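You operate a simulated robot arm through the tools that you are given. There is no shell and no other tool. Be economical: measure what you need, move in short steps, check, and stop when the job is done.

You run a simulated two-armed robot. Do the job below in one go: nothing can be reset, and whatever is moved stays where it is left.

JOB
Wipe the light table dry, light it and move the cracked frame to the Fault tray.
Fine: use the teal block and put it back; lay both frames on the table; the sound frame stays there; light off at the end. What is to be rubbed or washed off counts as gone when no trace of it is left.

It is judged by the outcome, as a careful person would: the job done as asked, and still so three seconds after it is handed in. It fails if anything else is knocked over, pushed out of place, dropped, spilled or broken.

ROBOT AND FRAMES
Two 7-joint arms with fingered hands on one trunk, on a base that drives. Base frame: it is fixed to the floor where the robot stands at the start and does not move with it; the origin is under the middle of the robot, x ahead of it, y to its left, z up; the surface under the hand at the start is at about z = 0.89. Lengths are in m, angles in rad, forces in N, time in s.
The left shoulder is at the start at [0.07, 0.157, 1.239], the right one opposite. With the tool pointing down near the work surface each hand reaches from about 0.32 to 0.9 m from the robot's upright axis, wherever it stands, measured 20 degrees to its own side. Places, roughly: Fault tray [0.8, -0.2, 0.9]; light button [0.5, -0.4, 0.9]; light table [0.6, -0.5, 0.9]; orange clamp [0.5, 0.3, 0.9]; press plate [0.7, -1.3, 1]; purple slider [0.5, -0.5, 0.9]; test button [0.5, 0.1, 0.9]; top of the light table [0.6, -0.5, 0.9]; vent button [0.6, 0.1, 0.9]. Payload 5 kg a hand.
The tool frame of a hand sits at the grasp point between the pads (the TCP): z along the fingers, y along the line on which they close. The tips reach 0.031 m beyond it. The gripper opens to 0.156 m. The gripper's body begins 0.088 m behind the TCP. The gripper is a hand of 4 fingers: y runs from the thumb to the fingers, the wrist lies at [0, 0, -0.249] in the tool frame.
Orientation is that of the tool frame in the base frame, as a unit quaternion [w, x, y, z]. With the fingers straight down and closing along the base's y, the tool's x points along the base's -x, its y along +y and its z along -z.

CONTROLS
- The arms move only by the tool send_rows. It takes "left_increments", "right_increments" or both (then of equal length, played together; a hand with none holds still); each is a list of rows, each a list of 6 numbers: the shift along the base's x, y, z in m, then the turn, a rotation vector about the base's x, y, z in rad. In form: [[x, y, z, wx, wy, wz], ...]. A call has 1 to 12 rows; each row is the pose to reach, as a shift and turn from the pose commanded when the call began. A row lasts 0.2 s, in which the tool goes at most 0.05 m and 0.15 rad; a call with a longer step from one row to the next is refused whole. A pose out of reach is approached as far as the arm can. The call stops where the force on the tool passes 40 N (or 10 N more than at its start, if that is more) or the arm is blocked; 0.2 s more then pass. In this call time passes only in rows, and 0.2 s behind the last. The reply holds the time, the measured pose of the TCP, the force on the tool along the base axes, the opening and the grip force, in the units named above and with some noise, with the torque about the TCP (base axes, N m) and any sound that the robot's microphone picked up, and new pictures: "show" is both (left out), scene, wrist or none (wrist: the cameras of the hands that moved).
- Cameras (640 x 400 px; columns grow to the right, rows downward): "scene" is now at [0.1336, -0.0224, 1.4697]; the picture's right is [-0.25, -0.97, -0.00], its down [-0.57, 0.15, -0.81] and it looks along [0.79, -0.20, -0.58] (base axes); focal length 225 px, centre (320, 200). "left" rides on the left gripper at [-0.072, 0.002, -0.111] in its tool frame; the picture's right is [-0.02, -1.00, 0.00], its down [0.84, -0.02, -0.54] and it looks along [0.54, -0.01, 0.84] (tool axes); focal length 234 px, centre (320, 200). "right" rides on the right gripper at [0.072, 0.002, -0.111] in its tool frame; the picture's right is [-0.02, 1.00, 0.00], its down [-0.84, -0.02, -0.54] and it looks along [-0.54, -0.01, 0.84] (tool axes); focal length 234 px, centre (320, 200).
- raise_lower(by): slides the trunk up (or, below 0, down) by that many m; the arms and the scene camera ride with it, the base frame stays. It gives what a move gives, with no picture.
- drive_base(legs): drives the robot by 1 to 6 legs, each [ahead, turn to the left] in m and rad, along the robot's own axes; the way and the turn of a leg run together, so that a leg with both is an arc; at most 1.5 m and 3.142 rad a leg. The arms and the cameras ride along, it lands a little off, and it stops where it bumps. It gives what a move gives, and a new picture of the scene camera.
- move_fingers(finger1, finger2, finger3, thumb_bend, hand): sets how far each is bent, from 0 (flat) to 100 (curled in); at 30 the hand is open as for a grip, at 70 the pads meet at the TCP. One left out holds its place. A second passes; each finger stops where it meets its share of the squeeze, and holds until it gets a number again. It is the only way to open and close the hand. It gives what a move gives, with no picture; readings hold the bend of each and the force on the fingers (four entries, about 0 where the hand has none), thumb and palm.
- head_to(pan, tilt): turns the head with the scene camera to pan (to the left, within 1.501 rad either way) and tilt (down, from -0.506 to 1.204), counted from straight ahead of the robot. It gives what a move gives, and a new picture of the scene camera.
- point_at(camera, pixels): for up to 12 pixels [column, row] of the newest picture of that camera ("zoom" is the newest enlarged one), the place [x, y, z] in the base frame of the surface seen there, good to about 0.003 m. The clock stands still meanwhile.
- zoom(camera, box): a new picture of the part [left, top, right, bottom] of that camera's present view, enlarged. The clock stands still meanwhile.
- close_job(): hands the job in; it is judged then, once.

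Work in short steps. Measure before you move; look again where a grasp or a placing could have gone wrong, and mend it. You have 80 turns and 260 pictures in all, those below and enlarged ones among them. Open the grippers and draw the arms clear of the work before you hand the job in, unless the task says otherwise; then end with one line.

The tools are called after "Request:" as name(argument=value, ...) on one line, values as JSON. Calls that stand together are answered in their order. send_rows: Moves the arms, as the interface text tells. Its arguments: {"type":"object","properties":{"left_increments":{"type":"array"},"right_increments":{"type":"array"},"show":{"type":"string","enum":["both","scene","wrist","none"]}},"required":[]} The other tools are called the same way: raise_lower (by) slides the trunk up or down; move_fingers (finger1, finger2, finger3, thumb_bend, hand) moves the fingers one by one; drive_base (legs) drives the base; head_to (pan, tilt) turns the head that bears the scene camera; point_at (camera, pixels) gives the place of the surface under pixels of a picture; zoom (camera, box) takes an enlarged picture of a part of a camera's view; close_job () hands the job in.

At the start:

```text
clock: 0.0
left_tool_pos: [0.5309, -0.0687, 1.2592]
left_ee_rot: [0.0, 0.0, 1.0, -0.001]
left_contact_force: [0.2, -0.3, -0.5]
left_wrist_torque: [0.0, 0.0, 0.01]
left_gripper_width: 0.156
left_grip_force: 0.1
left_shape: jaw
left_bend: [30.0, 30.0, 30.0, 30.0]
left_finger forces: [0.1, 0.1, 0.0, 0.1, 0.0, 0.1]
right_tool_pos: [0.5094, -0.538, 1.223]
right_ee_rot: [-0.001, 0.0, 1.0, -0.001]
right_contact_force: [-0.1, -0.2, -0.4]
right_wrist_torque: [0.0, 0.02, -0.02]
right_gripper_width: 0.1557
right_grip_force: 0.0
right_shape: jaw
right_bend: [30.0, 30.0, 30.0, 30.0]
right_finger forces: [0.0, 0.0, 0.1, 0.1, 0.0, 0.0]
trunk travel left (down, up): [-0.625, 0.315]
robot x, y, heading: [0.0032, 0.0026, -0.001]
head pan, tilt: [-0.253, 0.623]
```

scene: 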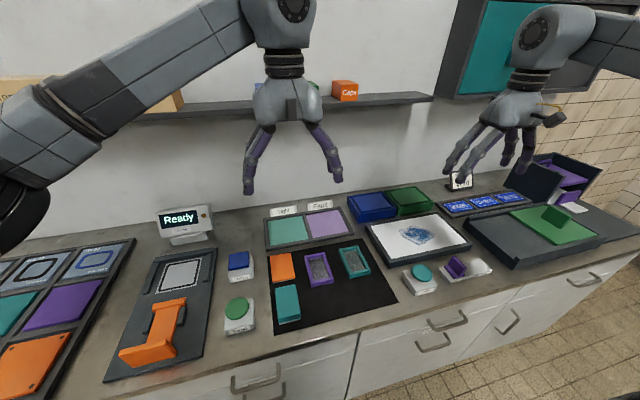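
right: 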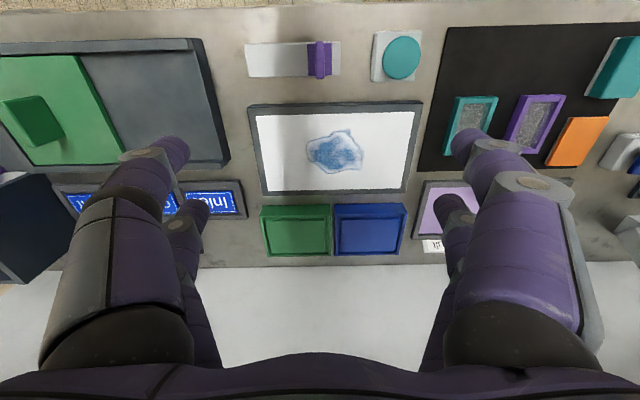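
left: 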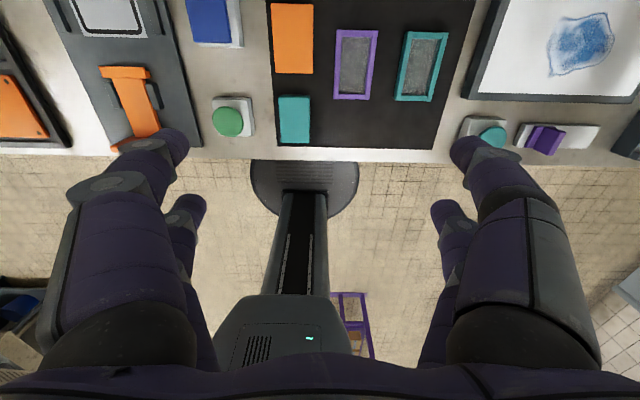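

The scene shows the dark mat with teal block (288,302), orange block (282,267), purple frame (318,268), teal frame (354,261), light table with blue stain (415,237). I zoom in for detail.

Request:
zoom(camera="scene", box=[250, 190, 410, 330])

Request:
zoom(camera="scene", box=[350, 170, 510, 310])

Request:
point_at(camera="scene", pixels=[[288, 292], [277, 288], [297, 287], [300, 316], [278, 322], [318, 268], [354, 261], [415, 237], [420, 268], [455, 264], [326, 222], [340, 275]])

```text
2.86 times, centred on (330, 260) of scene
```

zoom: 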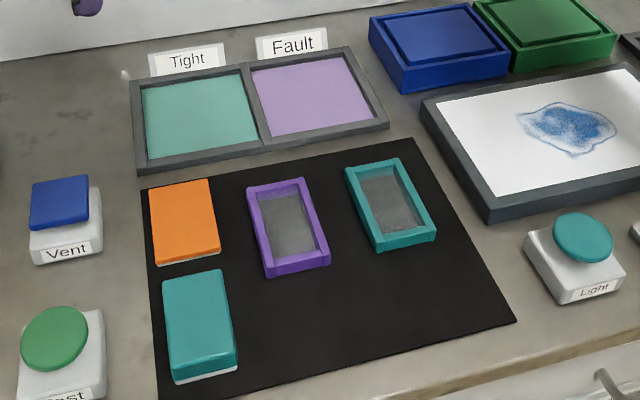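

```text
2.86 times, centred on (430, 240) of scene
```

zoom: 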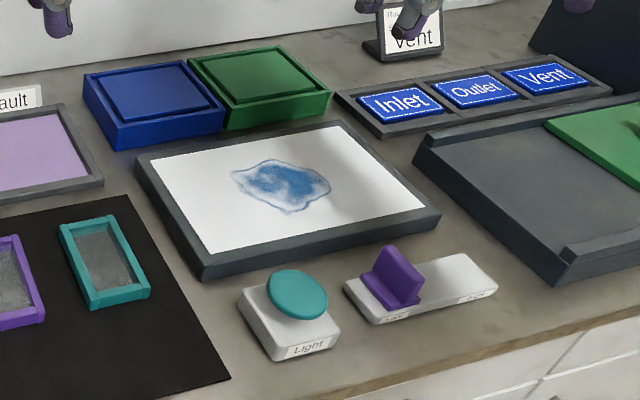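

```text
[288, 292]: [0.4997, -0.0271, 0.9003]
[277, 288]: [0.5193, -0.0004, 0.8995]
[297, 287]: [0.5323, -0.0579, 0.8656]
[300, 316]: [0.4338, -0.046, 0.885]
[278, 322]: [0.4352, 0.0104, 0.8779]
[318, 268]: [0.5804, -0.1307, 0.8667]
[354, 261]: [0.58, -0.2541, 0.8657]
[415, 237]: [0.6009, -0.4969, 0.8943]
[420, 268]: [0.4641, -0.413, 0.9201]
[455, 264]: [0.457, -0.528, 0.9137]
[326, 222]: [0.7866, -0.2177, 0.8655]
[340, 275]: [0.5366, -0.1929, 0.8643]
```

Teal block: a wipe with a white underside, top at z≈0.90. I measure its edges, the frames and table from overhead wrist views, and enlarge the slider labels.

Request:
point_at(camera="left", pixels=[[280, 98], [307, 98], [281, 140], [308, 140], [294, 120], [340, 34], [376, 34], [336, 98], [370, 98], [410, 35], [445, 36], [398, 98]])

Request:
point_at(camera="right", pixels=[[252, 117], [413, 112], [265, 192], [404, 186], [307, 150], [362, 150], [335, 133], [335, 172], [400, 58], [320, 60], [250, 60], [340, 60]])

Request:
zoom(camera="scene", box=[395, 245, 505, 305])

Request:
zoom(camera="left", box=[260, 0, 480, 150])

```text
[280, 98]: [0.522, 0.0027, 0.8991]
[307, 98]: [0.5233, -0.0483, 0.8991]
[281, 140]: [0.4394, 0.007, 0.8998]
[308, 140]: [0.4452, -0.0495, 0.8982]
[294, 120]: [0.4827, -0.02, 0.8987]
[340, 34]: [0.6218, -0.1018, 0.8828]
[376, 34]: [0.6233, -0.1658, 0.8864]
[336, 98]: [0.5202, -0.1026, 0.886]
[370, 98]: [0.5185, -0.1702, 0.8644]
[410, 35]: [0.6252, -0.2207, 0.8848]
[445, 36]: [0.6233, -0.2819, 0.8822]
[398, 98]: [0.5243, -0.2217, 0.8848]
```

```text
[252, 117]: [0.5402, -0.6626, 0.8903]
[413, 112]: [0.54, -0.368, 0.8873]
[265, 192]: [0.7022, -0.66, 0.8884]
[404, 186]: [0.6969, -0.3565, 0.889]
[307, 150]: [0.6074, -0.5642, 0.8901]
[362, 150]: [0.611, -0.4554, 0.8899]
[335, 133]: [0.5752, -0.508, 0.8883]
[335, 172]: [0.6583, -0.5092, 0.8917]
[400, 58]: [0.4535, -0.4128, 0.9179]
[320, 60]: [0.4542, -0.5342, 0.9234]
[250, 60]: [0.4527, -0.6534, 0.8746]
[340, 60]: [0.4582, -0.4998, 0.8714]
```

```text
5.82 times, centred on (450, 275) of scene
```

zoom: 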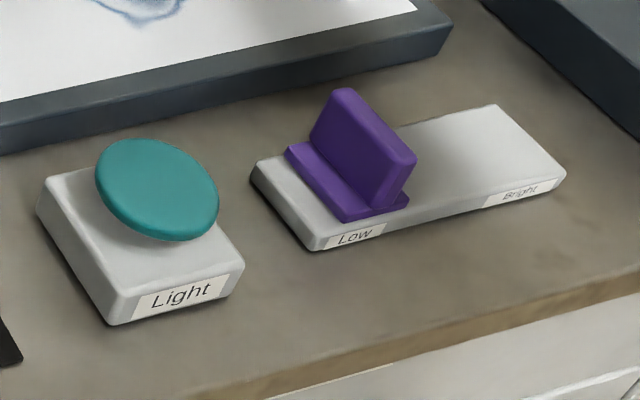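

```text
2.67 times, centred on (370, 75) of left
```

zoom: 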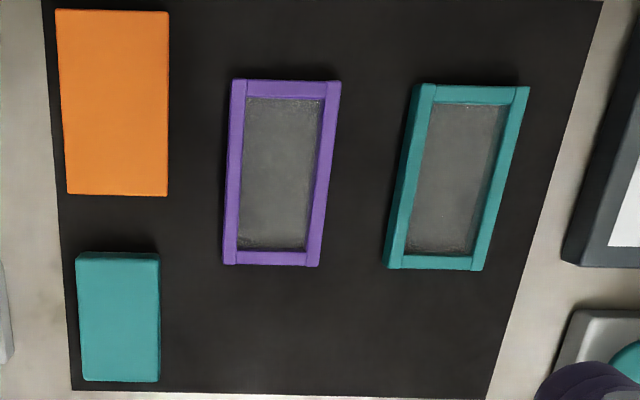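

Plan: right hand takes the teal block (x 0.437–0.525, y −0.050–0.007), so the left arm moves aside first. Then I bring the right hand above the block with a narrowed opening, as the Test button base begins at y≈0.05.

Request:
send_rows(left_increments=[[0, 0.045, 0, 0, 0, 0], [0, 0.09, 0, 0, 0, 0], [0, 0.135, 0, 0, 0, 0], [0, 0.18, 0, 0, 0, 0], [0, 0.225, 0, 0, 0, 0], [0, 0.27, 0, 0, 0, 0], [0, 0.315, 0, 0, 0, 0], [0, 0.36, 0, 0, 0, 0], [0, 0.4, 0, 0, 0, 0], [0, 0.4, 0, 0, 0, 0], [0, 0.4, 0, 0, 0, 0], [0, 0.4, 0, 0, 0, 0]], right_increments=[[0, 0.0, 0, 0, 0, 0], [-0.005, 0.045, 0, 0, 0, 0], [-0.01, 0.09, 0, 0, 0, 0], [-0.015, 0.138, 0, 0, 0, 0], [-0.02, 0.185, 0, 0, 0, 0], [-0.025, 0.232, 0, 0, 0, 0], [-0.028, 0.28, 0, 0, 0, 0], [-0.028, 0.327, 0, 0, 0, 0], [-0.028, 0.375, 0, 0, 0, 0], [-0.028, 0.423, 0, 0, 0, 0], [-0.028, 0.47, 0, 0, 0, 0], [-0.028, 0.517, 0, 0, 0, 0]], show="scene")

Request:
move_fingers(hand="right", finger1=46, finger2=46, finger3=46, thumb_bend=46)

Request:
send_rows(right_increments=[[0, 0, -0.045, 0, 0, 0], [0, 0, -0.09, 0, 0, 0], [0, 0, -0.135, 0, 0, 0], [0, 0, -0.18, 0, 0, 0], [0, 0, -0.22, 0, 0, 0]], show="both")

```text
clock: 2.6
left_tool_pos: [0.5324, 0.3311, 1.2562]
left_ee_rot: [0.0, 0.0, 1.0, -0.001]
left_contact_force: [0.7, 0.4, 0.0]
left_wrist_torque: [-0.03, 0.02, 0.02]
left_gripper_width: 0.1558
left_grip_force: 0.1
left_shape: jaw
left_bend: [30.0, 30.0, 30.0, 30.0]
left_finger forces: [0.0, 0.1, 0.0, 0.0, 0.0, 0.1]
right_tool_pos: [0.4853, -0.0148, 1.221]
right_ee_rot: [-0.001, 0.001, 1.0, -0.002]
right_contact_force: [0.4, 0.8, -1.8]
right_wrist_torque: [-0.02, 0.01, -0.02]
right_gripper_width: 0.1558
right_grip_force: 0.0
right_shape: jaw
right_bend: [30.0, 30.0, 30.0, 30.0]
right_finger forces: [0.1, 0.0, 0.1, 0.1, 0.0, 0.0]
trunk travel left (down, up): [-0.625, 0.315]
robot x, y, heading: [0.0038, -0.0, -0.003]
head pan, tilt: [-0.253, 0.623]
```

scene: 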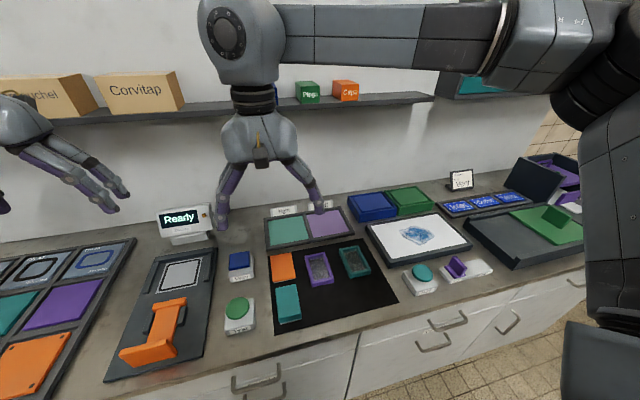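

```text
clock: 3.6
left_tool_pos: [0.5322, 0.3303, 1.2577]
left_ee_rot: [-0.001, 0.0, 1.0, 0.001]
left_contact_force: [-0.4, -0.3, -0.3]
left_wrist_torque: [-0.03, 0.01, 0.0]
left_gripper_width: 0.1562
left_grip_force: 0.0
left_shape: jaw
left_bend: [30.0, 30.0, 30.0, 30.0]
left_finger forces: [0.1, 0.0, 0.0, 0.0, 0.0, 0.0]
right_tool_pos: [0.4843, -0.0167, 1.2232]
right_ee_rot: [-0.001, 0.001, 1.0, 0.001]
right_contact_force: [-0.4, -0.2, -0.4]
right_wrist_torque: [-0.01, 0.03, -0.03]
right_gripper_width: 0.0977
right_grip_force: 0.0
right_shape: fingers
right_bend: [46.0, 46.0, 46.0, 46.0]
right_finger forces: [0.0, 0.0, 0.0, 0.0, 0.0, 0.1]
trunk travel left (down, up): [-0.625, 0.315]
robot x, y, heading: [0.0034, -0.0001, 0.0]
head pan, tilt: [-0.253, 0.623]
```

```text
clock: 4.8
left_tool_pos: [0.5327, 0.3302, 1.2574]
left_ee_rot: [0.0, 0.0, 1.0, -0.001]
left_contact_force: [-1.2, -0.4, 0.0]
left_wrist_torque: [-0.01, 0.03, 0.01]
left_gripper_width: 0.1557
left_grip_force: 0.1
left_shape: jaw
left_bend: [30.0, 30.0, 30.0, 30.0]
left_finger forces: [0.1, 0.0, 0.0, 0.0, 0.1, 0.1]
right_tool_pos: [0.4865, -0.0186, 1.0026]
right_ee_rot: [0.0, 0.001, 1.0, 0.0]
right_contact_force: [-0.9, -0.1, 0.9]
right_wrist_torque: [-0.03, 0.0, 0.02]
right_gripper_width: 0.0976
right_grip_force: 0.1
right_shape: fingers
right_bend: [46.0, 46.0, 46.0, 46.0]
right_finger forces: [0.0, 0.0, 0.0, 0.1, 0.0, 0.0]
trunk travel left (down, up): [-0.625, 0.315]
robot x, y, heading: [-0.0015, 0.0009, -0.004]
head pan, tilt: [-0.253, 0.623]
```

scene: 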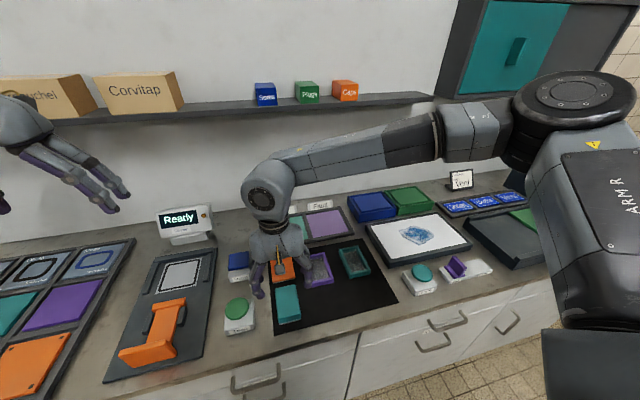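
right: 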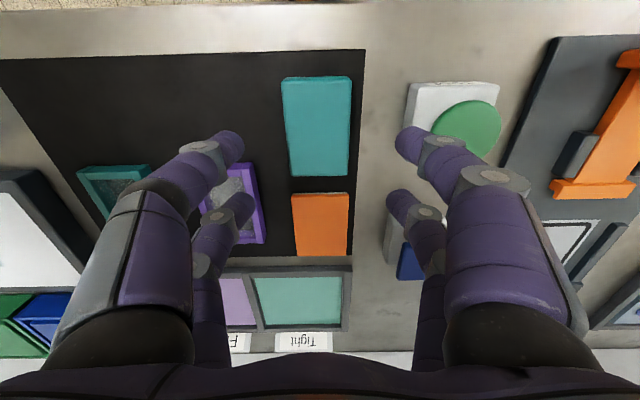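

The right hand is above the block (columns 282–350, row ~125), at x 0.4865, y −0.0186. I check the clearance to the Test button and exact block edges before going down.

Request:
point_at(camera="right", pixels=[[410, 95], [406, 118], [436, 130], [347, 90], [346, 170], [287, 90], [293, 172], [320, 82], [320, 172], [320, 197], [320, 250]])

```text
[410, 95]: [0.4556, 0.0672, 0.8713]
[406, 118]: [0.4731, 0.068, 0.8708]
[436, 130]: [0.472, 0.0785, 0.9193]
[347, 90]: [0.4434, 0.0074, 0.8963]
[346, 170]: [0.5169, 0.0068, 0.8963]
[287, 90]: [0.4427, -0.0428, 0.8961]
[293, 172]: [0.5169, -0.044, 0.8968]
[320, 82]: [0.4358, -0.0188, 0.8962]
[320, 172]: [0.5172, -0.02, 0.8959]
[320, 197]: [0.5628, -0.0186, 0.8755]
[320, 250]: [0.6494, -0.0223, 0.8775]
```

Block centre is (0.478, −0.019), and the button is at y≥0.067, so it is clear. I descend to TCP z≈0.904 and squeeze.

Request:
send_rows(right_increments=[[-0.008, 0, -0.04, 0, 0, 0], [-0.008, 0, -0.075, 0, 0, 0], [-0.008, 0, -0.098, 0, 0, 0]], show="none")

Request:
move_fingers(hand="right", finger1=70, finger2=70, finger3=70, thumb_bend=70)

Request:
send_rows(right_increments=[[0, 0, 0.04, 0, 0, 0], [0, 0, 0.09, 0, 0, 0], [0, 0, 0.13, 0, 0, 0]], show="both")

```text
clock: 5.6
left_tool_pos: [0.5322, 0.3287, 1.258]
left_ee_rot: [0.0, 0.0, 1.0, 0.0]
left_contact_force: [-1.2, -0.4, 0.6]
left_wrist_torque: [0.01, -0.02, 0.01]
left_gripper_width: 0.1563
left_grip_force: 0.0
left_shape: jaw
left_bend: [30.0, 30.0, 30.0, 30.0]
left_finger forces: [0.1, 0.0, 0.1, 0.0, 0.0, 0.1]
right_tool_pos: [0.4703, -0.0362, 0.9128]
right_ee_rot: [0.0, 0.0, 1.0, 0.001]
right_contact_force: [0.4, -1.2, -0.3]
right_wrist_torque: [0.03, 0.02, 0.0]
right_gripper_width: 0.0976
right_grip_force: 0.0
right_shape: fingers
right_bend: [46.0, 46.0, 46.0, 46.0]
right_finger forces: [0.1, 0.1, 0.0, 0.1, 0.1, 0.1]
right hand out of reach, approached as far as the arm can: row 2, 3
trunk travel left (down, up): [-0.625, 0.315]
robot x, y, heading: [0.0012, -0.0058, -0.005]
head pan, tilt: [-0.253, 0.623]
```

```text
clock: 6.6
left_tool_pos: [0.5324, 0.3286, 1.2574]
left_ee_rot: [0.0, 0.0, 1.0, 0.0]
left_contact_force: [-0.5, -0.7, -0.8]
left_wrist_torque: [0.01, 0.03, -0.02]
left_gripper_width: 0.1559
left_grip_force: 0.1
left_shape: jaw
left_bend: [30.0, 30.0, 30.0, 30.0]
left_finger forces: [0.0, 0.0, 0.0, 0.1, 0.1, 0.0]
right_tool_pos: [0.4707, -0.0367, 0.914]
right_ee_rot: [0.0, 0.0, 1.0, 0.0]
right_contact_force: [0.3, -0.5, 0.7]
right_wrist_torque: [-0.01, -0.02, 0.0]
right_gripper_width: 0.0583
right_grip_force: 23.6
right_shape: fingers
right_bend: [53.0, 53.0, 59.0, 63.0]
right_finger forces: [11.9, 11.9, 7.9, 0.1, 15.8, 0.0]
trunk travel left (down, up): [-0.625, 0.315]
robot x, y, heading: [-0.0011, 0.0015, 0.0]
head pan, tilt: [-0.253, 0.623]
```

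```text
clock: 7.4
left_tool_pos: [0.5329, 0.3289, 1.258]
left_ee_rot: [0.001, 0.0, 1.0, 0.0]
left_contact_force: [-0.5, -0.4, 0.2]
left_wrist_torque: [-0.01, -0.02, -0.04]
left_gripper_width: 0.1556
left_grip_force: 0.0
left_shape: jaw
left_bend: [30.0, 30.0, 30.0, 30.0]
left_finger forces: [0.1, 0.1, 0.0, 0.0, 0.1, 0.0]
right_tool_pos: [0.4703, -0.0368, 1.045]
right_ee_rot: [0.001, 0.0, 1.0, 0.0]
right_contact_force: [-0.4, 0.4, -0.9]
right_wrist_torque: [-0.01, 0.0, 0.01]
right_gripper_width: 0.0581
right_grip_force: 23.8
right_shape: fingers
right_bend: [53.0, 52.0, 59.0, 63.0]
right_finger forces: [12.0, 11.8, 8.0, 0.1, 15.7, 0.1]
trunk travel left (down, up): [-0.625, 0.315]
robot x, y, heading: [0.0007, -0.0027, 0.004]
head pan, tilt: [-0.253, 0.623]
```

scene: 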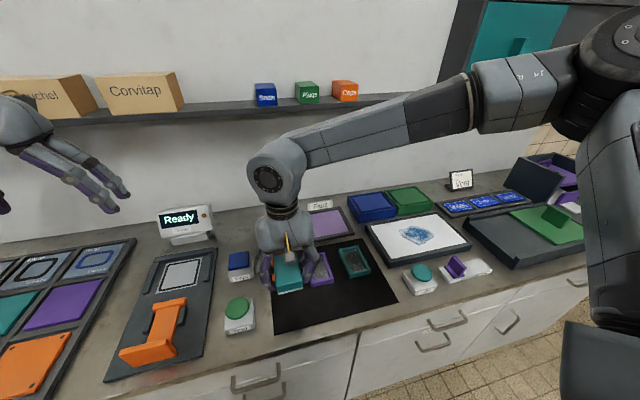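
right: 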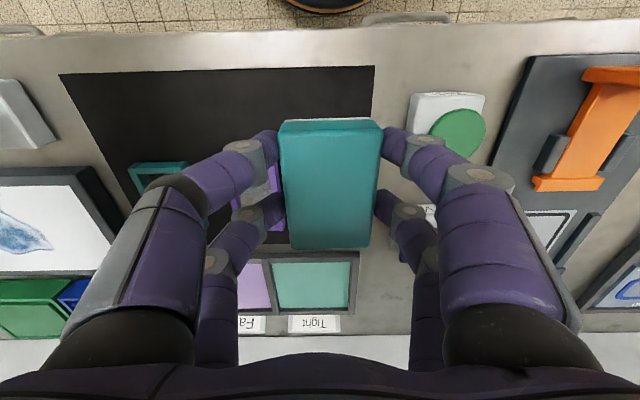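

Block is held (grip 23.7 N, width 0.058); its centre sits at tool + (0.008, 0.018), bottom 0.049 below the TCP. I carry it over the right end of the stain at x 0.60, y −0.43 and lower it near the surface.

Request:
send_rows(right_increments=[[0.012, -0.042, 0, 0, 0, 0], [0.025, -0.085, 0, 0, 0, 0], [0.038, -0.128, 0, 0, 0, 0], [0.051, -0.171, 0, 0, 0, 0], [0.064, -0.214, 0, 0, 0, 0], [0.077, -0.257, 0, 0, 0, 0], [0.09, -0.3, 0, 0, 0, 0], [0.103, -0.343, 0, 0, 0, 0], [0.115, -0.386, 0, 0, 0, 0], [0.122, -0.411, 0, 0, 0, 0], [0.122, -0.411, -0.04, 0, 0, 0], [0.122, -0.411, -0.08, 0, 0, 0]], show="both")

```text
clock: 10.0
left_tool_pos: [0.5328, 0.3286, 1.2591]
left_ee_rot: [-0.001, 0.0, 1.0, 0.0]
left_contact_force: [0.3, -0.1, 0.0]
left_wrist_torque: [0.02, 0.04, 0.0]
left_gripper_width: 0.156
left_grip_force: 0.0
left_shape: jaw
left_bend: [30.0, 30.0, 30.0, 30.0]
left_finger forces: [0.0, 0.0, 0.1, 0.0, 0.1, 0.0]
right_tool_pos: [0.591, -0.4507, 0.9648]
right_ee_rot: [-0.001, 0.0, 1.0, 0.001]
right_contact_force: [0.2, 0.1, -1.1]
right_wrist_torque: [0.02, 0.0, 0.02]
right_gripper_width: 0.0581
right_grip_force: 23.3
right_shape: fingers
right_bend: [52.0, 52.0, 59.0, 63.0]
right_finger forces: [12.0, 11.5, 7.9, 0.0, 15.6, 0.0]
trunk travel left (down, up): [-0.625, 0.315]
robot x, y, heading: [0.0033, -0.0001, -0.004]
head pan, tilt: [-0.253, 0.623]
```

scene: 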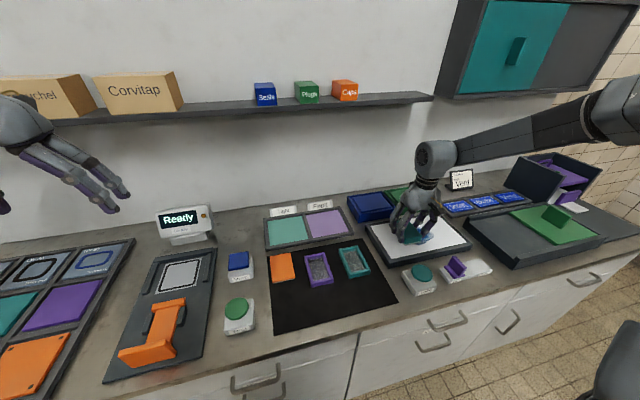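
right: 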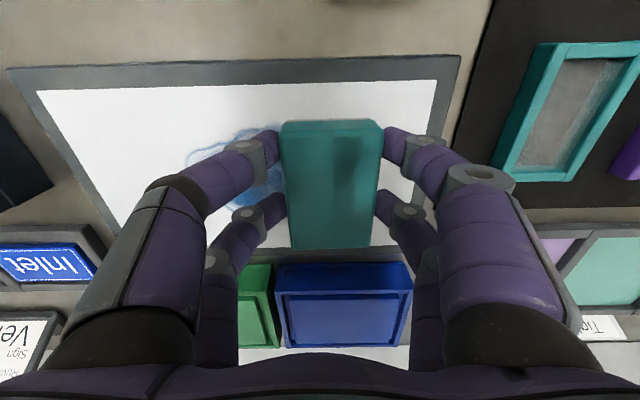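

Block bottom is about 0.026 above the glass. I lower it slowly until a light contact force.

Request:
send_rows(right_increments=[[0, 0, -0.012, 0, 0, 0], [0, 0, -0.02, 0, 0, 0], [0, 0, -0.025, 0, 0, 0], [0, 0, -0.028, 0, 0, 0]], show="none")

```text
clock: 11.0
left_tool_pos: [0.531, 0.3297, 1.2596]
left_ee_rot: [0.001, 0.0, 1.0, 0.0]
left_contact_force: [-0.4, 0.5, -0.3]
left_wrist_torque: [0.0, -0.03, 0.0]
left_gripper_width: 0.156
left_grip_force: 0.0
left_shape: jaw
left_bend: [30.0, 30.0, 30.0, 30.0]
left_finger forces: [0.1, 0.0, 0.0, 0.0, 0.1, 0.1]
right_tool_pos: [0.591, -0.4477, 0.94]
right_ee_rot: [0.001, 0.001, 1.0, 0.0]
right_contact_force: [-0.3, -1.1, 8.2]
right_wrist_torque: [0.2, 0.03, -0.01]
right_gripper_width: 0.0583
right_grip_force: 24.2
right_shape: fingers
right_bend: [52.0, 52.0, 59.0, 63.0]
right_finger forces: [11.6, 11.1, 8.4, 0.0, 16.3, 0.0]
trunk travel left (down, up): [-0.625, 0.315]
robot x, y, heading: [-0.0002, -0.0034, -0.001]
head pan, tilt: [-0.253, 0.623]
```

Contact at 8 N. I wipe toward −y along x≈0.60, then back along x≈0.635.

Request:
send_rows(right_increments=[[0, -0.03, 0, 0, 0, 0], [0, -0.06, 0, 0, 0, 0], [0, -0.09, 0, 0, 0, 0], [0, -0.12, 0, 0, 0, 0], [0, -0.15, 0, 0, 0, 0], [0.035, -0.15, 0, 0, 0, 0], [0.035, -0.12, 0, 0, 0, 0], [0.035, -0.09, 0, 0, 0, 0], [0.035, -0.06, 0, 0, 0, 0], [0.035, -0.03, 0, 0, 0, 0], [0.035, 0, 0, 0, 0, 0]], show="both")

```text
clock: 13.4
left_tool_pos: [0.5324, 0.3308, 1.2579]
left_ee_rot: [0.0, 0.0, 1.0, -0.001]
left_contact_force: [-0.2, -0.2, -0.2]
left_wrist_torque: [-0.06, -0.01, 0.0]
left_gripper_width: 0.1559
left_grip_force: 0.1
left_shape: jaw
left_bend: [30.0, 30.0, 30.0, 30.0]
left_finger forces: [0.0, 0.0, 0.0, 0.0, 0.0, 0.0]
right_tool_pos: [0.6243, -0.4467, 0.9376]
right_ee_rot: [0.0, 0.0, 1.0, 0.0]
right_contact_force: [-0.4, -4.0, 11.3]
right_wrist_torque: [0.23, 0.06, 0.01]
right_gripper_width: 0.0583
right_grip_force: 25.1
right_shape: fingers
right_bend: [52.0, 52.0, 59.0, 64.0]
right_finger forces: [11.7, 11.3, 9.3, 0.0, 18.2, 0.0]
trunk travel left (down, up): [-0.625, 0.315]
robot x, y, heading: [-0.0023, -0.0011, -0.002]
head pan, tilt: [-0.253, 0.623]
```

scene: 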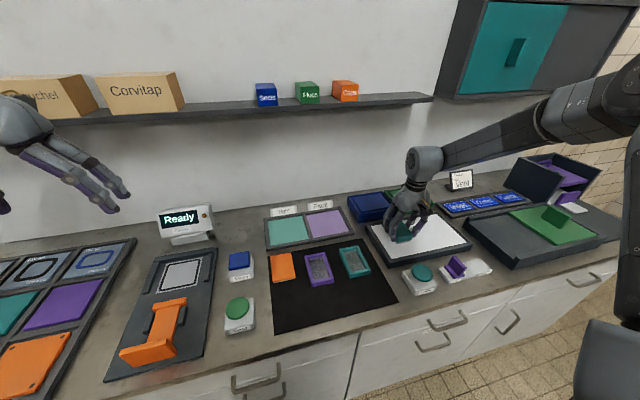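
right: 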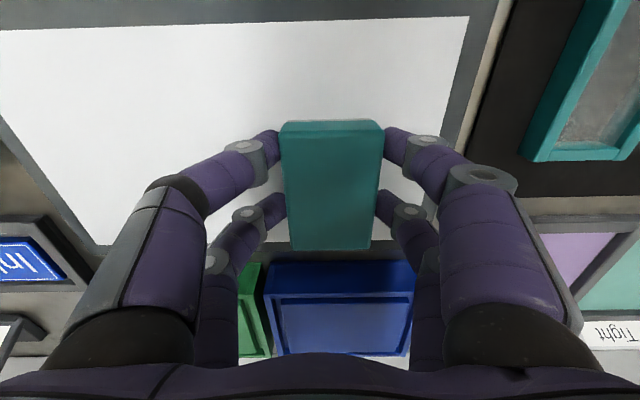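

The stain looks gone. One more safety pass along the front, then lift and inspect.

Request:
send_rows(right_increments=[[-0.04, 0, 0, 0, 0, 0], [-0.04, -0.035, 0, 0, 0, 0], [-0.04, -0.07, 0, 0, 0, 0], [-0.04, -0.105, 0, 0, 0, 0], [-0.04, -0.14, 0, 0, 0, 0], [0, -0.14, 0, 0, 0, 0], [0, -0.105, 0, 0, 0, 0], [0, -0.07, 0, 0, 0, 0], [0, -0.035, 0, 0, 0, 0], [0, 0, 0, 0, 0, 0], [0, 0, 0.04, 0, 0, 0], [0, 0.03, 0.08, 0, 0, 0]], show="none")

Request:
send_rows(right_increments=[[-0.012, 0.045, 0.02, 0, 0, 0], [-0.025, 0.09, 0.02, 0, 0, 0], [-0.045, 0.135, 0.02, 0, 0, 0], [-0.065, 0.18, 0.02, 0, 0, 0], [-0.085, 0.225, 0.02, 0, 0, 0], [-0.105, 0.27, 0.02, 0, 0, 0], [-0.125, 0.315, 0.02, 0, 0, 0], [-0.14, 0.355, 0.02, 0, 0, 0], [-0.154, 0.381, 0.02, 0, 0, 0]], show="both")

Request:
zoom(camera="scene", box=[350, 200, 490, 290])

```text
clock: 16.0
left_tool_pos: [0.5306, 0.333, 1.2577]
left_ee_rot: [0.001, 0.0, 1.0, -0.002]
left_contact_force: [-0.9, 0.5, 0.5]
left_wrist_torque: [-0.02, -0.05, 0.01]
left_gripper_width: 0.1558
left_grip_force: 0.1
left_shape: jaw
left_bend: [30.0, 30.0, 30.0, 30.0]
left_finger forces: [0.1, 0.1, 0.0, 0.0, 0.0, 0.0]
right_tool_pos: [0.6256, -0.4167, 1.0184]
right_ee_rot: [0.0, 0.0, 1.0, -0.003]
right_contact_force: [0.0, -0.2, -0.7]
right_wrist_torque: [-0.07, -0.01, 0.03]
right_gripper_width: 0.0584
right_grip_force: 23.0
right_shape: fingers
right_bend: [52.0, 52.0, 60.0, 64.0]
right_finger forces: [11.5, 11.2, 7.7, 0.0, 14.9, 0.0]
trunk travel left (down, up): [-0.625, 0.315]
robot x, y, heading: [-0.0001, -0.0017, -0.001]
head pan, tilt: [-0.253, 0.623]
```

```text
refused: row 1 steps farther than a row can; nothing moved
```

```text
4.44 times, centred on (420, 245) of scene
```

zoom: 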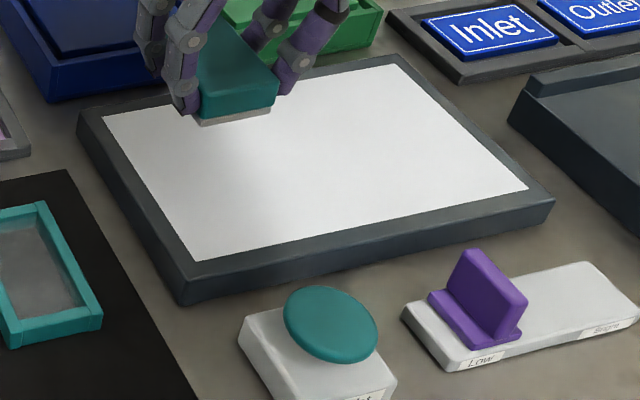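

Glass is clean. I carry the block back to its original spot (TCP 0.470, −0.037).

Request:
send_rows(right_increments=[[-0.012, 0.042, 0.02, 0, 0, 0], [-0.025, 0.085, 0.02, 0, 0, 0], [-0.041, 0.127, 0.02, 0, 0, 0], [-0.057, 0.168, 0.02, 0, 0, 0], [-0.075, 0.21, 0.02, 0, 0, 0], [-0.093, 0.252, 0.02, 0, 0, 0], [-0.111, 0.294, 0.02, 0, 0, 0], [-0.13, 0.336, 0.02, 0, 0, 0], [-0.148, 0.37, 0.02, 0, 0, 0], [-0.155, 0.38, 0.02, 0, 0, 0], [-0.155, 0.38, -0.02, 0, 0, 0]], show="both")

```text
clock: 18.4
left_tool_pos: [0.5343, 0.3291, 1.2571]
left_ee_rot: [-0.001, 0.0, 1.0, -0.001]
left_contact_force: [0.8, 0.1, 0.2]
left_wrist_torque: [0.01, 0.03, -0.01]
left_gripper_width: 0.1558
left_grip_force: 0.0
left_shape: jaw
left_bend: [30.0, 30.0, 30.0, 30.0]
left_finger forces: [0.0, 0.0, 0.0, 0.0, 0.0, 0.1]
right_tool_pos: [0.4739, -0.0394, 0.9953]
right_ee_rot: [0.0, 0.0, 1.0, 0.0]
right_contact_force: [-0.4, 0.1, -1.1]
right_wrist_torque: [0.01, 0.08, -0.03]
right_gripper_width: 0.058
right_grip_force: 22.6
right_shape: fingers
right_bend: [52.0, 52.0, 60.0, 64.0]
right_finger forces: [11.6, 10.9, 7.5, 0.1, 14.8, 0.0]
trunk travel left (down, up): [-0.625, 0.315]
robot x, y, heading: [0.0024, 0.003, -0.005]
head pan, tilt: [-0.253, 0.623]
```

scene: 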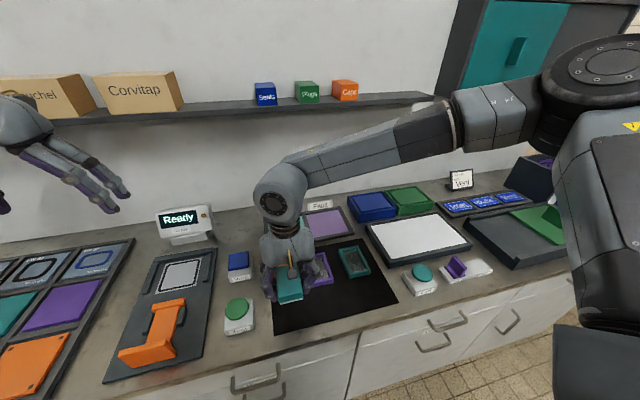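
right: 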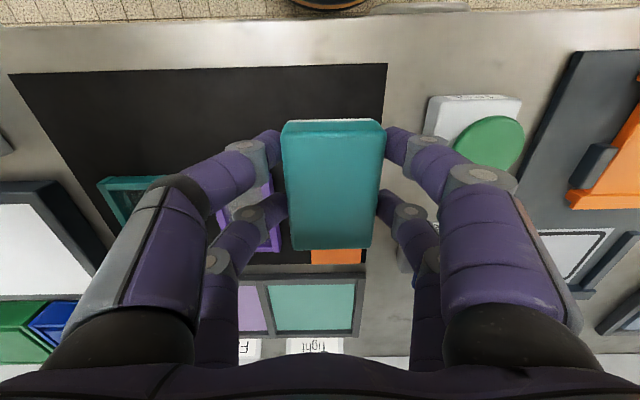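

Now I lower the block to the mat (−0.082) in small steps.

Request:
send_rows(right_increments=[[-0.003, 0.002, -0.035, 0, 0, 0], [-0.003, 0.002, -0.065, 0, 0, 0], [-0.003, 0.002, -0.076, 0, 0, 0], [-0.003, 0.002, -0.082, 0, 0, 0]], show="none")

```text
clock: 19.4
left_tool_pos: [0.532, 0.3302, 1.2574]
left_ee_rot: [-0.001, 0.0, 1.0, 0.0]
left_contact_force: [1.0, 0.3, 0.4]
left_wrist_torque: [-0.03, 0.01, -0.02]
left_gripper_width: 0.156
left_grip_force: 0.1
left_shape: jaw
left_bend: [30.0, 30.0, 30.0, 30.0]
left_finger forces: [0.1, 0.0, 0.0, 0.0, 0.0, 0.0]
right_tool_pos: [0.4695, -0.0371, 0.9161]
right_ee_rot: [0.0, 0.0, 1.0, 0.0]
right_contact_force: [-1.0, 0.2, 0.0]
right_wrist_torque: [-0.04, 0.02, -0.01]
right_gripper_width: 0.0582
right_grip_force: 22.6
right_shape: fingers
right_bend: [52.0, 52.0, 60.0, 64.0]
right_finger forces: [11.6, 10.9, 7.7, 0.1, 14.8, 0.0]
trunk travel left (down, up): [-0.625, 0.315]
robot x, y, heading: [0.0032, 0.0031, -0.0]
head pan, tilt: [-0.253, 0.623]
```

No contact yet at z 0.916; I go down a few mm more until it touches.

Request:
send_rows(right_increments=[[0, 0, -0.002, 0, 0, 0], [0, 0, -0.004, 0, 0, 0]], show="wrist")

```text
clock: 20.0
left_tool_pos: [0.5312, 0.3295, 1.2585]
left_ee_rot: [0.0, 0.0, 1.0, -0.001]
left_contact_force: [-0.4, 0.3, 0.0]
left_wrist_torque: [0.0, -0.02, -0.01]
left_gripper_width: 0.156
left_grip_force: 0.1
left_shape: jaw
left_bend: [30.0, 30.0, 30.0, 30.0]
left_finger forces: [0.0, 0.1, 0.0, 0.1, 0.0, 0.0]
right_tool_pos: [0.4681, -0.0364, 0.9124]
right_ee_rot: [0.001, 0.0, 1.0, 0.003]
right_contact_force: [-0.7, -0.2, 6.1]
right_wrist_torque: [0.27, 0.05, 0.0]
right_gripper_width: 0.0579
right_grip_force: 22.8
right_shape: fingers
right_bend: [52.0, 52.0, 60.0, 64.0]
right_finger forces: [11.6, 10.9, 7.8, 0.0, 15.0, 0.0]
trunk travel left (down, up): [-0.625, 0.315]
robot x, y, heading: [-0.0017, 0.0007, 0.002]
head pan, tilt: [-0.253, 0.623]
```

right: 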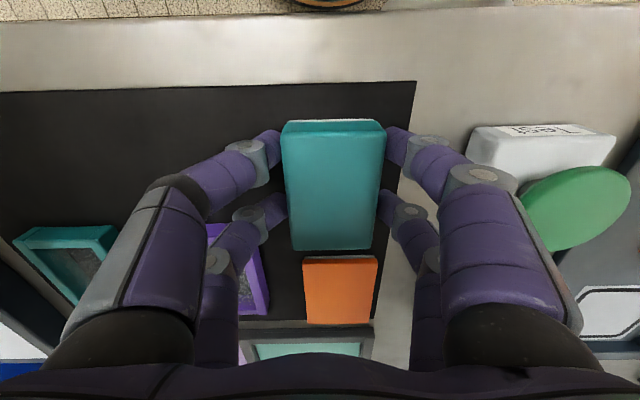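

Contact 6 N: block sits on the mat. I release and rise.

Request:
move_fingers(hand="right", finger1=46, finger2=46, finger3=46, thumb_bend=46)

Request:
send_rows(right_increments=[[0, 0, 0.04, 0, 0, 0], [0, 0, 0.09, 0, 0, 0], [0, 0, 0.14, 0, 0, 0], [0, 0, 0.16, 0, 0, 0]], show="both")

```text
clock: 21.0
left_tool_pos: [0.5318, 0.3304, 1.258]
left_ee_rot: [0.0, 0.0, 1.0, 0.0]
left_contact_force: [0.2, -0.4, -0.1]
left_wrist_torque: [-0.01, 0.01, -0.02]
left_gripper_width: 0.156
left_grip_force: 0.1
left_shape: jaw
left_bend: [30.0, 30.0, 30.0, 30.0]
left_finger forces: [0.1, 0.1, 0.1, 0.0, 0.0, 0.1]
right_tool_pos: [0.4682, -0.0371, 0.9117]
right_ee_rot: [0.001, 0.0, 1.0, 0.001]
right_contact_force: [0.0, 0.9, -1.0]
right_wrist_torque: [-0.02, 0.01, -0.01]
right_gripper_width: 0.0964
right_grip_force: 0.1
right_shape: fingers
right_bend: [46.0, 46.0, 46.0, 46.0]
right_finger forces: [0.0, 0.0, 0.1, 0.0, 0.0, 0.0]
trunk travel left (down, up): [-0.625, 0.315]
robot x, y, heading: [0.0015, -0.0006, -0.003]
head pan, tilt: [-0.253, 0.623]
```

```text
clock: 22.0
left_tool_pos: [0.5316, 0.3307, 1.2577]
left_ee_rot: [0.001, 0.0, 1.0, 0.0]
left_contact_force: [-0.1, -0.4, 0.2]
left_wrist_torque: [-0.03, -0.02, 0.0]
left_gripper_width: 0.156
left_grip_force: 0.1
left_shape: jaw
left_bend: [30.0, 30.0, 30.0, 30.0]
left_finger forces: [0.0, 0.1, 0.0, 0.0, 0.1, 0.1]
right_tool_pos: [0.467, -0.0361, 1.0717]
right_ee_rot: [0.0, 0.0, 1.0, 0.0]
right_contact_force: [-0.2, -0.2, 0.6]
right_wrist_torque: [-0.01, 0.02, 0.0]
right_gripper_width: 0.0964
right_grip_force: 0.1
right_shape: fingers
right_bend: [46.0, 46.0, 46.0, 46.0]
right_finger forces: [0.0, 0.0, 0.0, 0.0, 0.1, 0.0]
trunk travel left (down, up): [-0.625, 0.315]
robot x, y, heading: [0.0025, 0.0008, 0.001]
head pan, tilt: [-0.253, 0.623]
```

scene: 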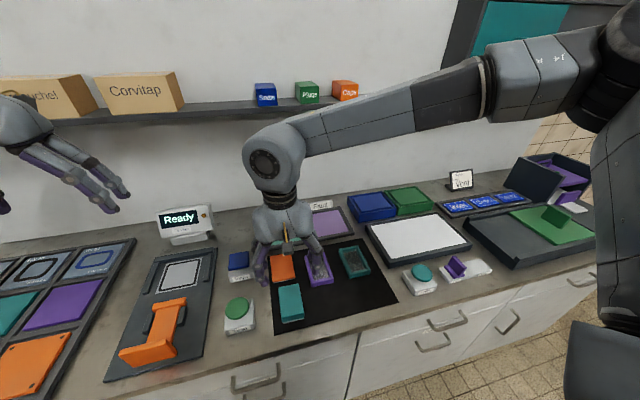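
right: 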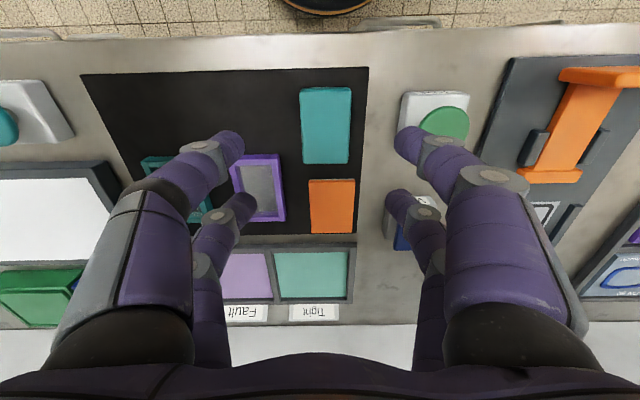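

Block is back (325,125). I measure it and the purple frame from this view for the next grasp.

Request:
point_at(camera="right", pixels=[[303, 92], [350, 92], [304, 160], [348, 160], [262, 158], [279, 170], [284, 215], [268, 216], [240, 170], [262, 185]])

Request:
point_at(camera="scene", pixels=[[343, 249], [363, 246], [347, 276], [370, 272], [310, 285], [332, 281]])

```text
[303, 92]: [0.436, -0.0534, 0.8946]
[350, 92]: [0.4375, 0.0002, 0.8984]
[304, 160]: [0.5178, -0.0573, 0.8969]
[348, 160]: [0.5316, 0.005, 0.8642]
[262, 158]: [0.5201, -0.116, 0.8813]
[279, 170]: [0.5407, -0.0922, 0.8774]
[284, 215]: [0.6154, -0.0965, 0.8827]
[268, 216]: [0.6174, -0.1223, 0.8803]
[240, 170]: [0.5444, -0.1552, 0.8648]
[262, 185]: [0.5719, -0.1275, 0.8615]
```

```text
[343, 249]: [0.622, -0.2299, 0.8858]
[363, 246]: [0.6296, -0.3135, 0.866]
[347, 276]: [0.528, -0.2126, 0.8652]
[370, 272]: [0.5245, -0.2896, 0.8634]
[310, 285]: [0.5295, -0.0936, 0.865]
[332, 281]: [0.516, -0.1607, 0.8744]
```

Purple frame: centre about (0.570, −0.131), width ~0.065. I move above it at z≈1.0 with opening ~0.09.

Request:
move_fingers(hand="right", finger1=48, finger2=48, finger3=48, thumb_bend=48)

Request:
send_rows(right_increments=[[0.034, -0.032, 0, 0, 0, 0], [0.068, -0.064, 0, 0, 0, 0], [0.103, -0.095, 0, 0, 0, 0], [0.103, -0.095, -0.04, 0, 0, 0], [0.103, -0.095, -0.08, 0, 0, 0]], show="wrist")

```text
clock: 23.0
left_tool_pos: [0.531, 0.3301, 1.2578]
left_ee_rot: [0.0, -0.001, 1.0, 0.0]
left_contact_force: [0.0, -0.2, -1.0]
left_wrist_torque: [0.01, 0.03, 0.01]
left_gripper_width: 0.156
left_grip_force: 0.1
left_shape: jaw
left_bend: [30.0, 30.0, 30.0, 30.0]
left_finger forces: [0.0, 0.0, 0.0, 0.0, 0.1, 0.0]
right_tool_pos: [0.4673, -0.0342, 1.0703]
right_ee_rot: [0.0, -0.001, 1.0, 0.0]
right_contact_force: [-0.3, 0.1, -0.2]
right_wrist_torque: [-0.05, 0.0, 0.03]
right_gripper_width: 0.0895
right_grip_force: 0.1
right_shape: fingers
right_bend: [48.0, 48.0, 48.0, 48.0]
right_finger forces: [0.0, 0.1, 0.0, 0.0, 0.1, 0.0]
trunk travel left (down, up): [-0.625, 0.315]
robot x, y, heading: [-0.0001, 0.0, -0.004]
head pan, tilt: [-0.253, 0.623]
```

```text
clock: 24.2
left_tool_pos: [0.5328, 0.3318, 1.258]
left_ee_rot: [-0.001, 0.001, 1.0, 0.0]
left_contact_force: [0.5, 0.1, 1.0]
left_wrist_torque: [0.0, 0.04, 0.02]
left_gripper_width: 0.1561
left_grip_force: 0.0
left_shape: jaw
left_bend: [30.0, 30.0, 30.0, 30.0]
left_finger forces: [0.0, 0.1, 0.0, 0.0, 0.0, 0.0]
right_tool_pos: [0.5693, -0.1314, 0.9912]
right_ee_rot: [0.0, 0.0, 1.0, 0.001]
right_contact_force: [0.4, 0.1, -0.5]
right_wrist_torque: [-0.01, 0.05, 0.02]
right_gripper_width: 0.0895
right_grip_force: 0.0
right_shape: fingers
right_bend: [48.0, 48.0, 48.0, 48.0]
right_finger forces: [0.0, 0.0, 0.1, 0.1, 0.0, 0.1]
trunk travel left (down, up): [-0.625, 0.315]
robot x, y, heading: [0.0009, -0.0024, 0.001]
head pan, tilt: [-0.253, 0.623]
```

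right: 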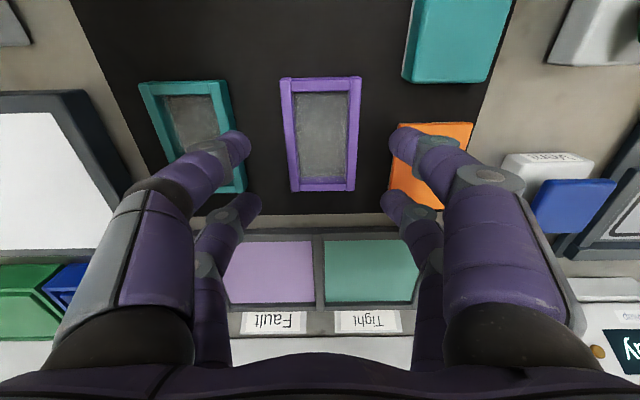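

Frame centred at column ~322 between the fingers. I check centre, then go down.

Request:
point_at(camera="right", pixels=[[285, 130], [355, 130], [320, 83], [322, 185], [395, 180], [394, 150]])

Request:
send_rows(right_increments=[[0, 0, -0.04, 0, 0, 0], [0, 0, -0.075, 0, 0, 0], [0, 0, -0.088, 0, 0, 0]], show="wrist")

```text
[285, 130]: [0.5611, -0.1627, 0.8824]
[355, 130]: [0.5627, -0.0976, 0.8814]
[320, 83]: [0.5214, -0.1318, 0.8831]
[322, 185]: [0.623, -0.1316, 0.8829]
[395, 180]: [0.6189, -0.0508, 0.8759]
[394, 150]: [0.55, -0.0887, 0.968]
```

```text
clock: 25.0
left_tool_pos: [0.5322, 0.3291, 1.2587]
left_ee_rot: [0.001, 0.0, 1.0, 0.0]
left_contact_force: [-0.2, -0.8, 0.0]
left_wrist_torque: [-0.02, 0.0, -0.01]
left_gripper_width: 0.1559
left_grip_force: 0.0
left_shape: jaw
left_bend: [30.0, 30.0, 30.0, 30.0]
left_finger forces: [0.0, 0.0, 0.1, 0.1, 0.0, 0.1]
right_tool_pos: [0.5692, -0.1298, 0.9028]
right_ee_rot: [0.001, 0.0, 1.0, 0.0]
right_contact_force: [0.2, 0.3, 0.7]
right_wrist_torque: [0.04, -0.03, 0.0]
right_gripper_width: 0.0891
right_grip_force: 0.8
right_shape: fingers
right_bend: [48.0, 48.0, 48.0, 48.0]
right_finger forces: [0.9, 0.1, 0.3, 0.0, 0.0, 0.0]
trunk travel left (down, up): [-0.625, 0.315]
robot x, y, heading: [0.0027, 0.0018, 0.002]
head pan, tilt: [-0.253, 0.623]
```

right: 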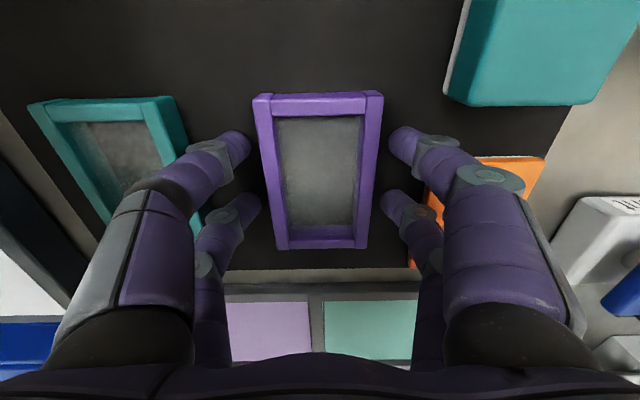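

Frame lies between the fingers. I close and lift, watching for slip.

Request:
move_fingers(hand="right", finger1=70, finger2=70, finger3=70, thumb_bend=70)

Request:
send_rows(right_increments=[[0, 0, 0.03, 0, 0, 0], [0, 0, 0.07, 0, 0, 0], [0, 0, 0.11, 0, 0, 0]], show="both")

```text
clock: 26.0
left_tool_pos: [0.5315, 0.3289, 1.2587]
left_ee_rot: [0.0, 0.0, 1.0, 0.0]
left_contact_force: [0.1, 0.2, -0.3]
left_wrist_torque: [-0.02, -0.02, -0.01]
left_gripper_width: 0.1559
left_grip_force: 0.0
left_shape: jaw
left_bend: [30.0, 30.0, 30.0, 30.0]
left_finger forces: [0.1, 0.0, 0.0, 0.0, 0.1, 0.0]
right_tool_pos: [0.5708, -0.1314, 0.9044]
right_ee_rot: [0.001, 0.0, 1.0, -0.001]
right_contact_force: [1.4, -4.8, 7.9]
right_wrist_torque: [0.16, -0.07, -0.06]
right_gripper_width: 0.0684
right_grip_force: 28.6
right_shape: fingers
right_bend: [50.0, 51.0, 56.0, 61.0]
right_finger forces: [14.4, 15.2, 8.5, 0.0, 19.9, 0.0]
trunk travel left (down, up): [-0.625, 0.315]
robot x, y, heading: [0.0037, 0.0024, -0.0]
head pan, tilt: [-0.253, 0.623]
```

```text
clock: 26.8
left_tool_pos: [0.5313, 0.3291, 1.2575]
left_ee_rot: [0.0, -0.001, 1.0, 0.0]
left_contact_force: [-0.1, -0.3, -0.2]
left_wrist_torque: [-0.01, 0.0, 0.02]
left_gripper_width: 0.1557
left_grip_force: 0.2
left_shape: jaw
left_bend: [30.0, 30.0, 30.0, 30.0]
left_finger forces: [0.0, 0.0, 0.0, 0.1, 0.0, 0.0]
right_tool_pos: [0.5708, -0.1329, 1.0121]
right_ee_rot: [-0.001, 0.001, 1.0, 0.0]
right_contact_force: [-0.3, -0.2, -0.5]
right_wrist_torque: [-0.01, -0.03, 0.02]
right_gripper_width: 0.0684
right_grip_force: 25.4
right_shape: fingers
right_bend: [49.0, 50.0, 57.0, 62.0]
right_finger forces: [12.8, 12.7, 7.4, 0.0, 18.3, 0.0]
trunk travel left (down, up): [-0.625, 0.315]
robot x, y, heading: [-0.0007, -0.0007, 0.001]
head pan, tilt: [-0.253, 0.623]
```

scene: 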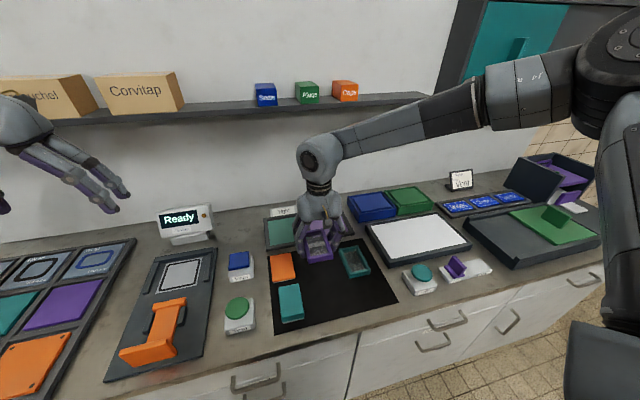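
right: 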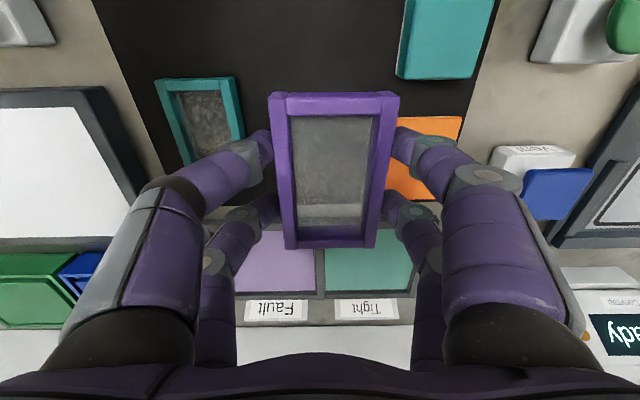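

Purple frame held. I carry it over the far end of the light table (tool ≈0.62, −0.57).

Request:
send_rows(right_increments=[[0.005, -0.044, 0.01, 0, 0, 0], [0.01, -0.088, 0.01, 0, 0, 0], [0.015, -0.132, 0.01, 0, 0, 0], [0.02, -0.176, 0.01, 0, 0, 0], [0.025, -0.22, 0.01, 0, 0, 0], [0.03, -0.264, 0.01, 0, 0, 0], [0.035, -0.308, 0.01, 0, 0, 0], [0.04, -0.352, 0.01, 0, 0, 0], [0.045, -0.396, 0.01, 0, 0, 0], [0.049, -0.439, 0.0, 0, 0, 0], [0.049, -0.439, -0.03, 0, 0, 0], [0.049, -0.439, -0.06, 0, 0, 0]], show="both")

```text
clock: 29.4
left_tool_pos: [0.5323, 0.3293, 1.2586]
left_ee_rot: [0.0, 0.001, 1.0, 0.0]
left_contact_force: [0.0, -0.5, 0.4]
left_wrist_torque: [0.02, -0.01, -0.02]
left_gripper_width: 0.1557
left_grip_force: 0.1
left_shape: jaw
left_bend: [30.0, 30.0, 30.0, 30.0]
left_finger forces: [0.1, 0.0, 0.0, 0.1, 0.2, 0.0]
right_tool_pos: [0.6211, -0.5695, 0.9519]
right_ee_rot: [0.0, 0.0, 1.0, 0.0]
right_contact_force: [0.6, 1.1, -1.3]
right_wrist_torque: [0.03, 0.01, 0.0]
right_gripper_width: 0.068
right_grip_force: 25.2
right_shape: fingers
right_bend: [49.0, 50.0, 57.0, 62.0]
right_finger forces: [13.0, 12.5, 7.3, 0.0, 18.1, 0.0]
trunk travel left (down, up): [-0.625, 0.315]
robot x, y, heading: [0.0002, -0.002, -0.0]
head pan, tilt: [-0.253, 0.623]
```

scene: 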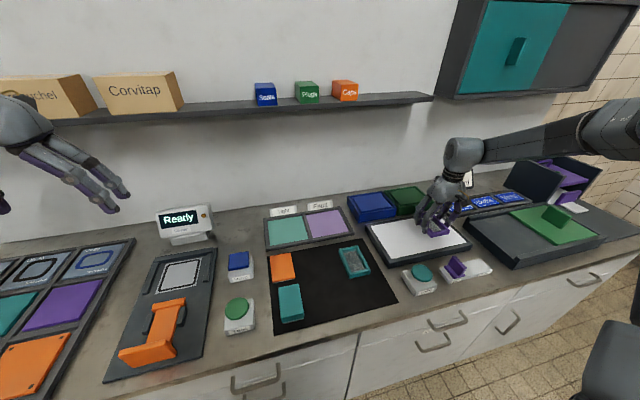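
right: 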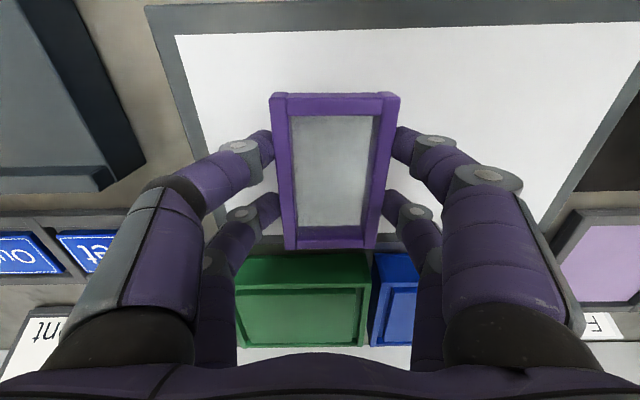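

Over the table, well inside the glass. I lower gently to contact.

Request:
send_rows(right_increments=[[0, 0, -0.012, 0, 0, 0], [0, 0, -0.02, 0, 0, 0], [0, 0, -0.024, 0, 0, 0]], show="none")

```text
clock: 30.2
left_tool_pos: [0.5325, 0.3287, 1.2573]
left_ee_rot: [0.0, 0.0, 1.0, 0.001]
left_contact_force: [-0.1, 1.1, -0.3]
left_wrist_torque: [0.02, -0.01, -0.02]
left_gripper_width: 0.1557
left_grip_force: 0.2
left_shape: jaw
left_bend: [30.0, 30.0, 30.0, 30.0]
left_finger forces: [0.0, 0.1, 0.1, 0.1, 0.0, 0.0]
right_tool_pos: [0.6212, -0.5703, 0.9301]
right_ee_rot: [0.0, 0.0, 1.0, 0.0]
right_contact_force: [-0.6, 0.1, -0.6]
right_wrist_torque: [0.01, 0.0, -0.02]
right_gripper_width: 0.0681
right_grip_force: 25.2
right_shape: fingers
right_bend: [49.0, 50.0, 57.0, 62.0]
right_finger forces: [13.0, 12.5, 7.4, 0.1, 18.1, 0.0]
trunk travel left (down, up): [-0.625, 0.315]
robot x, y, heading: [0.0002, -0.0012, -0.006]
head pan, tilt: [-0.253, 0.623]
```

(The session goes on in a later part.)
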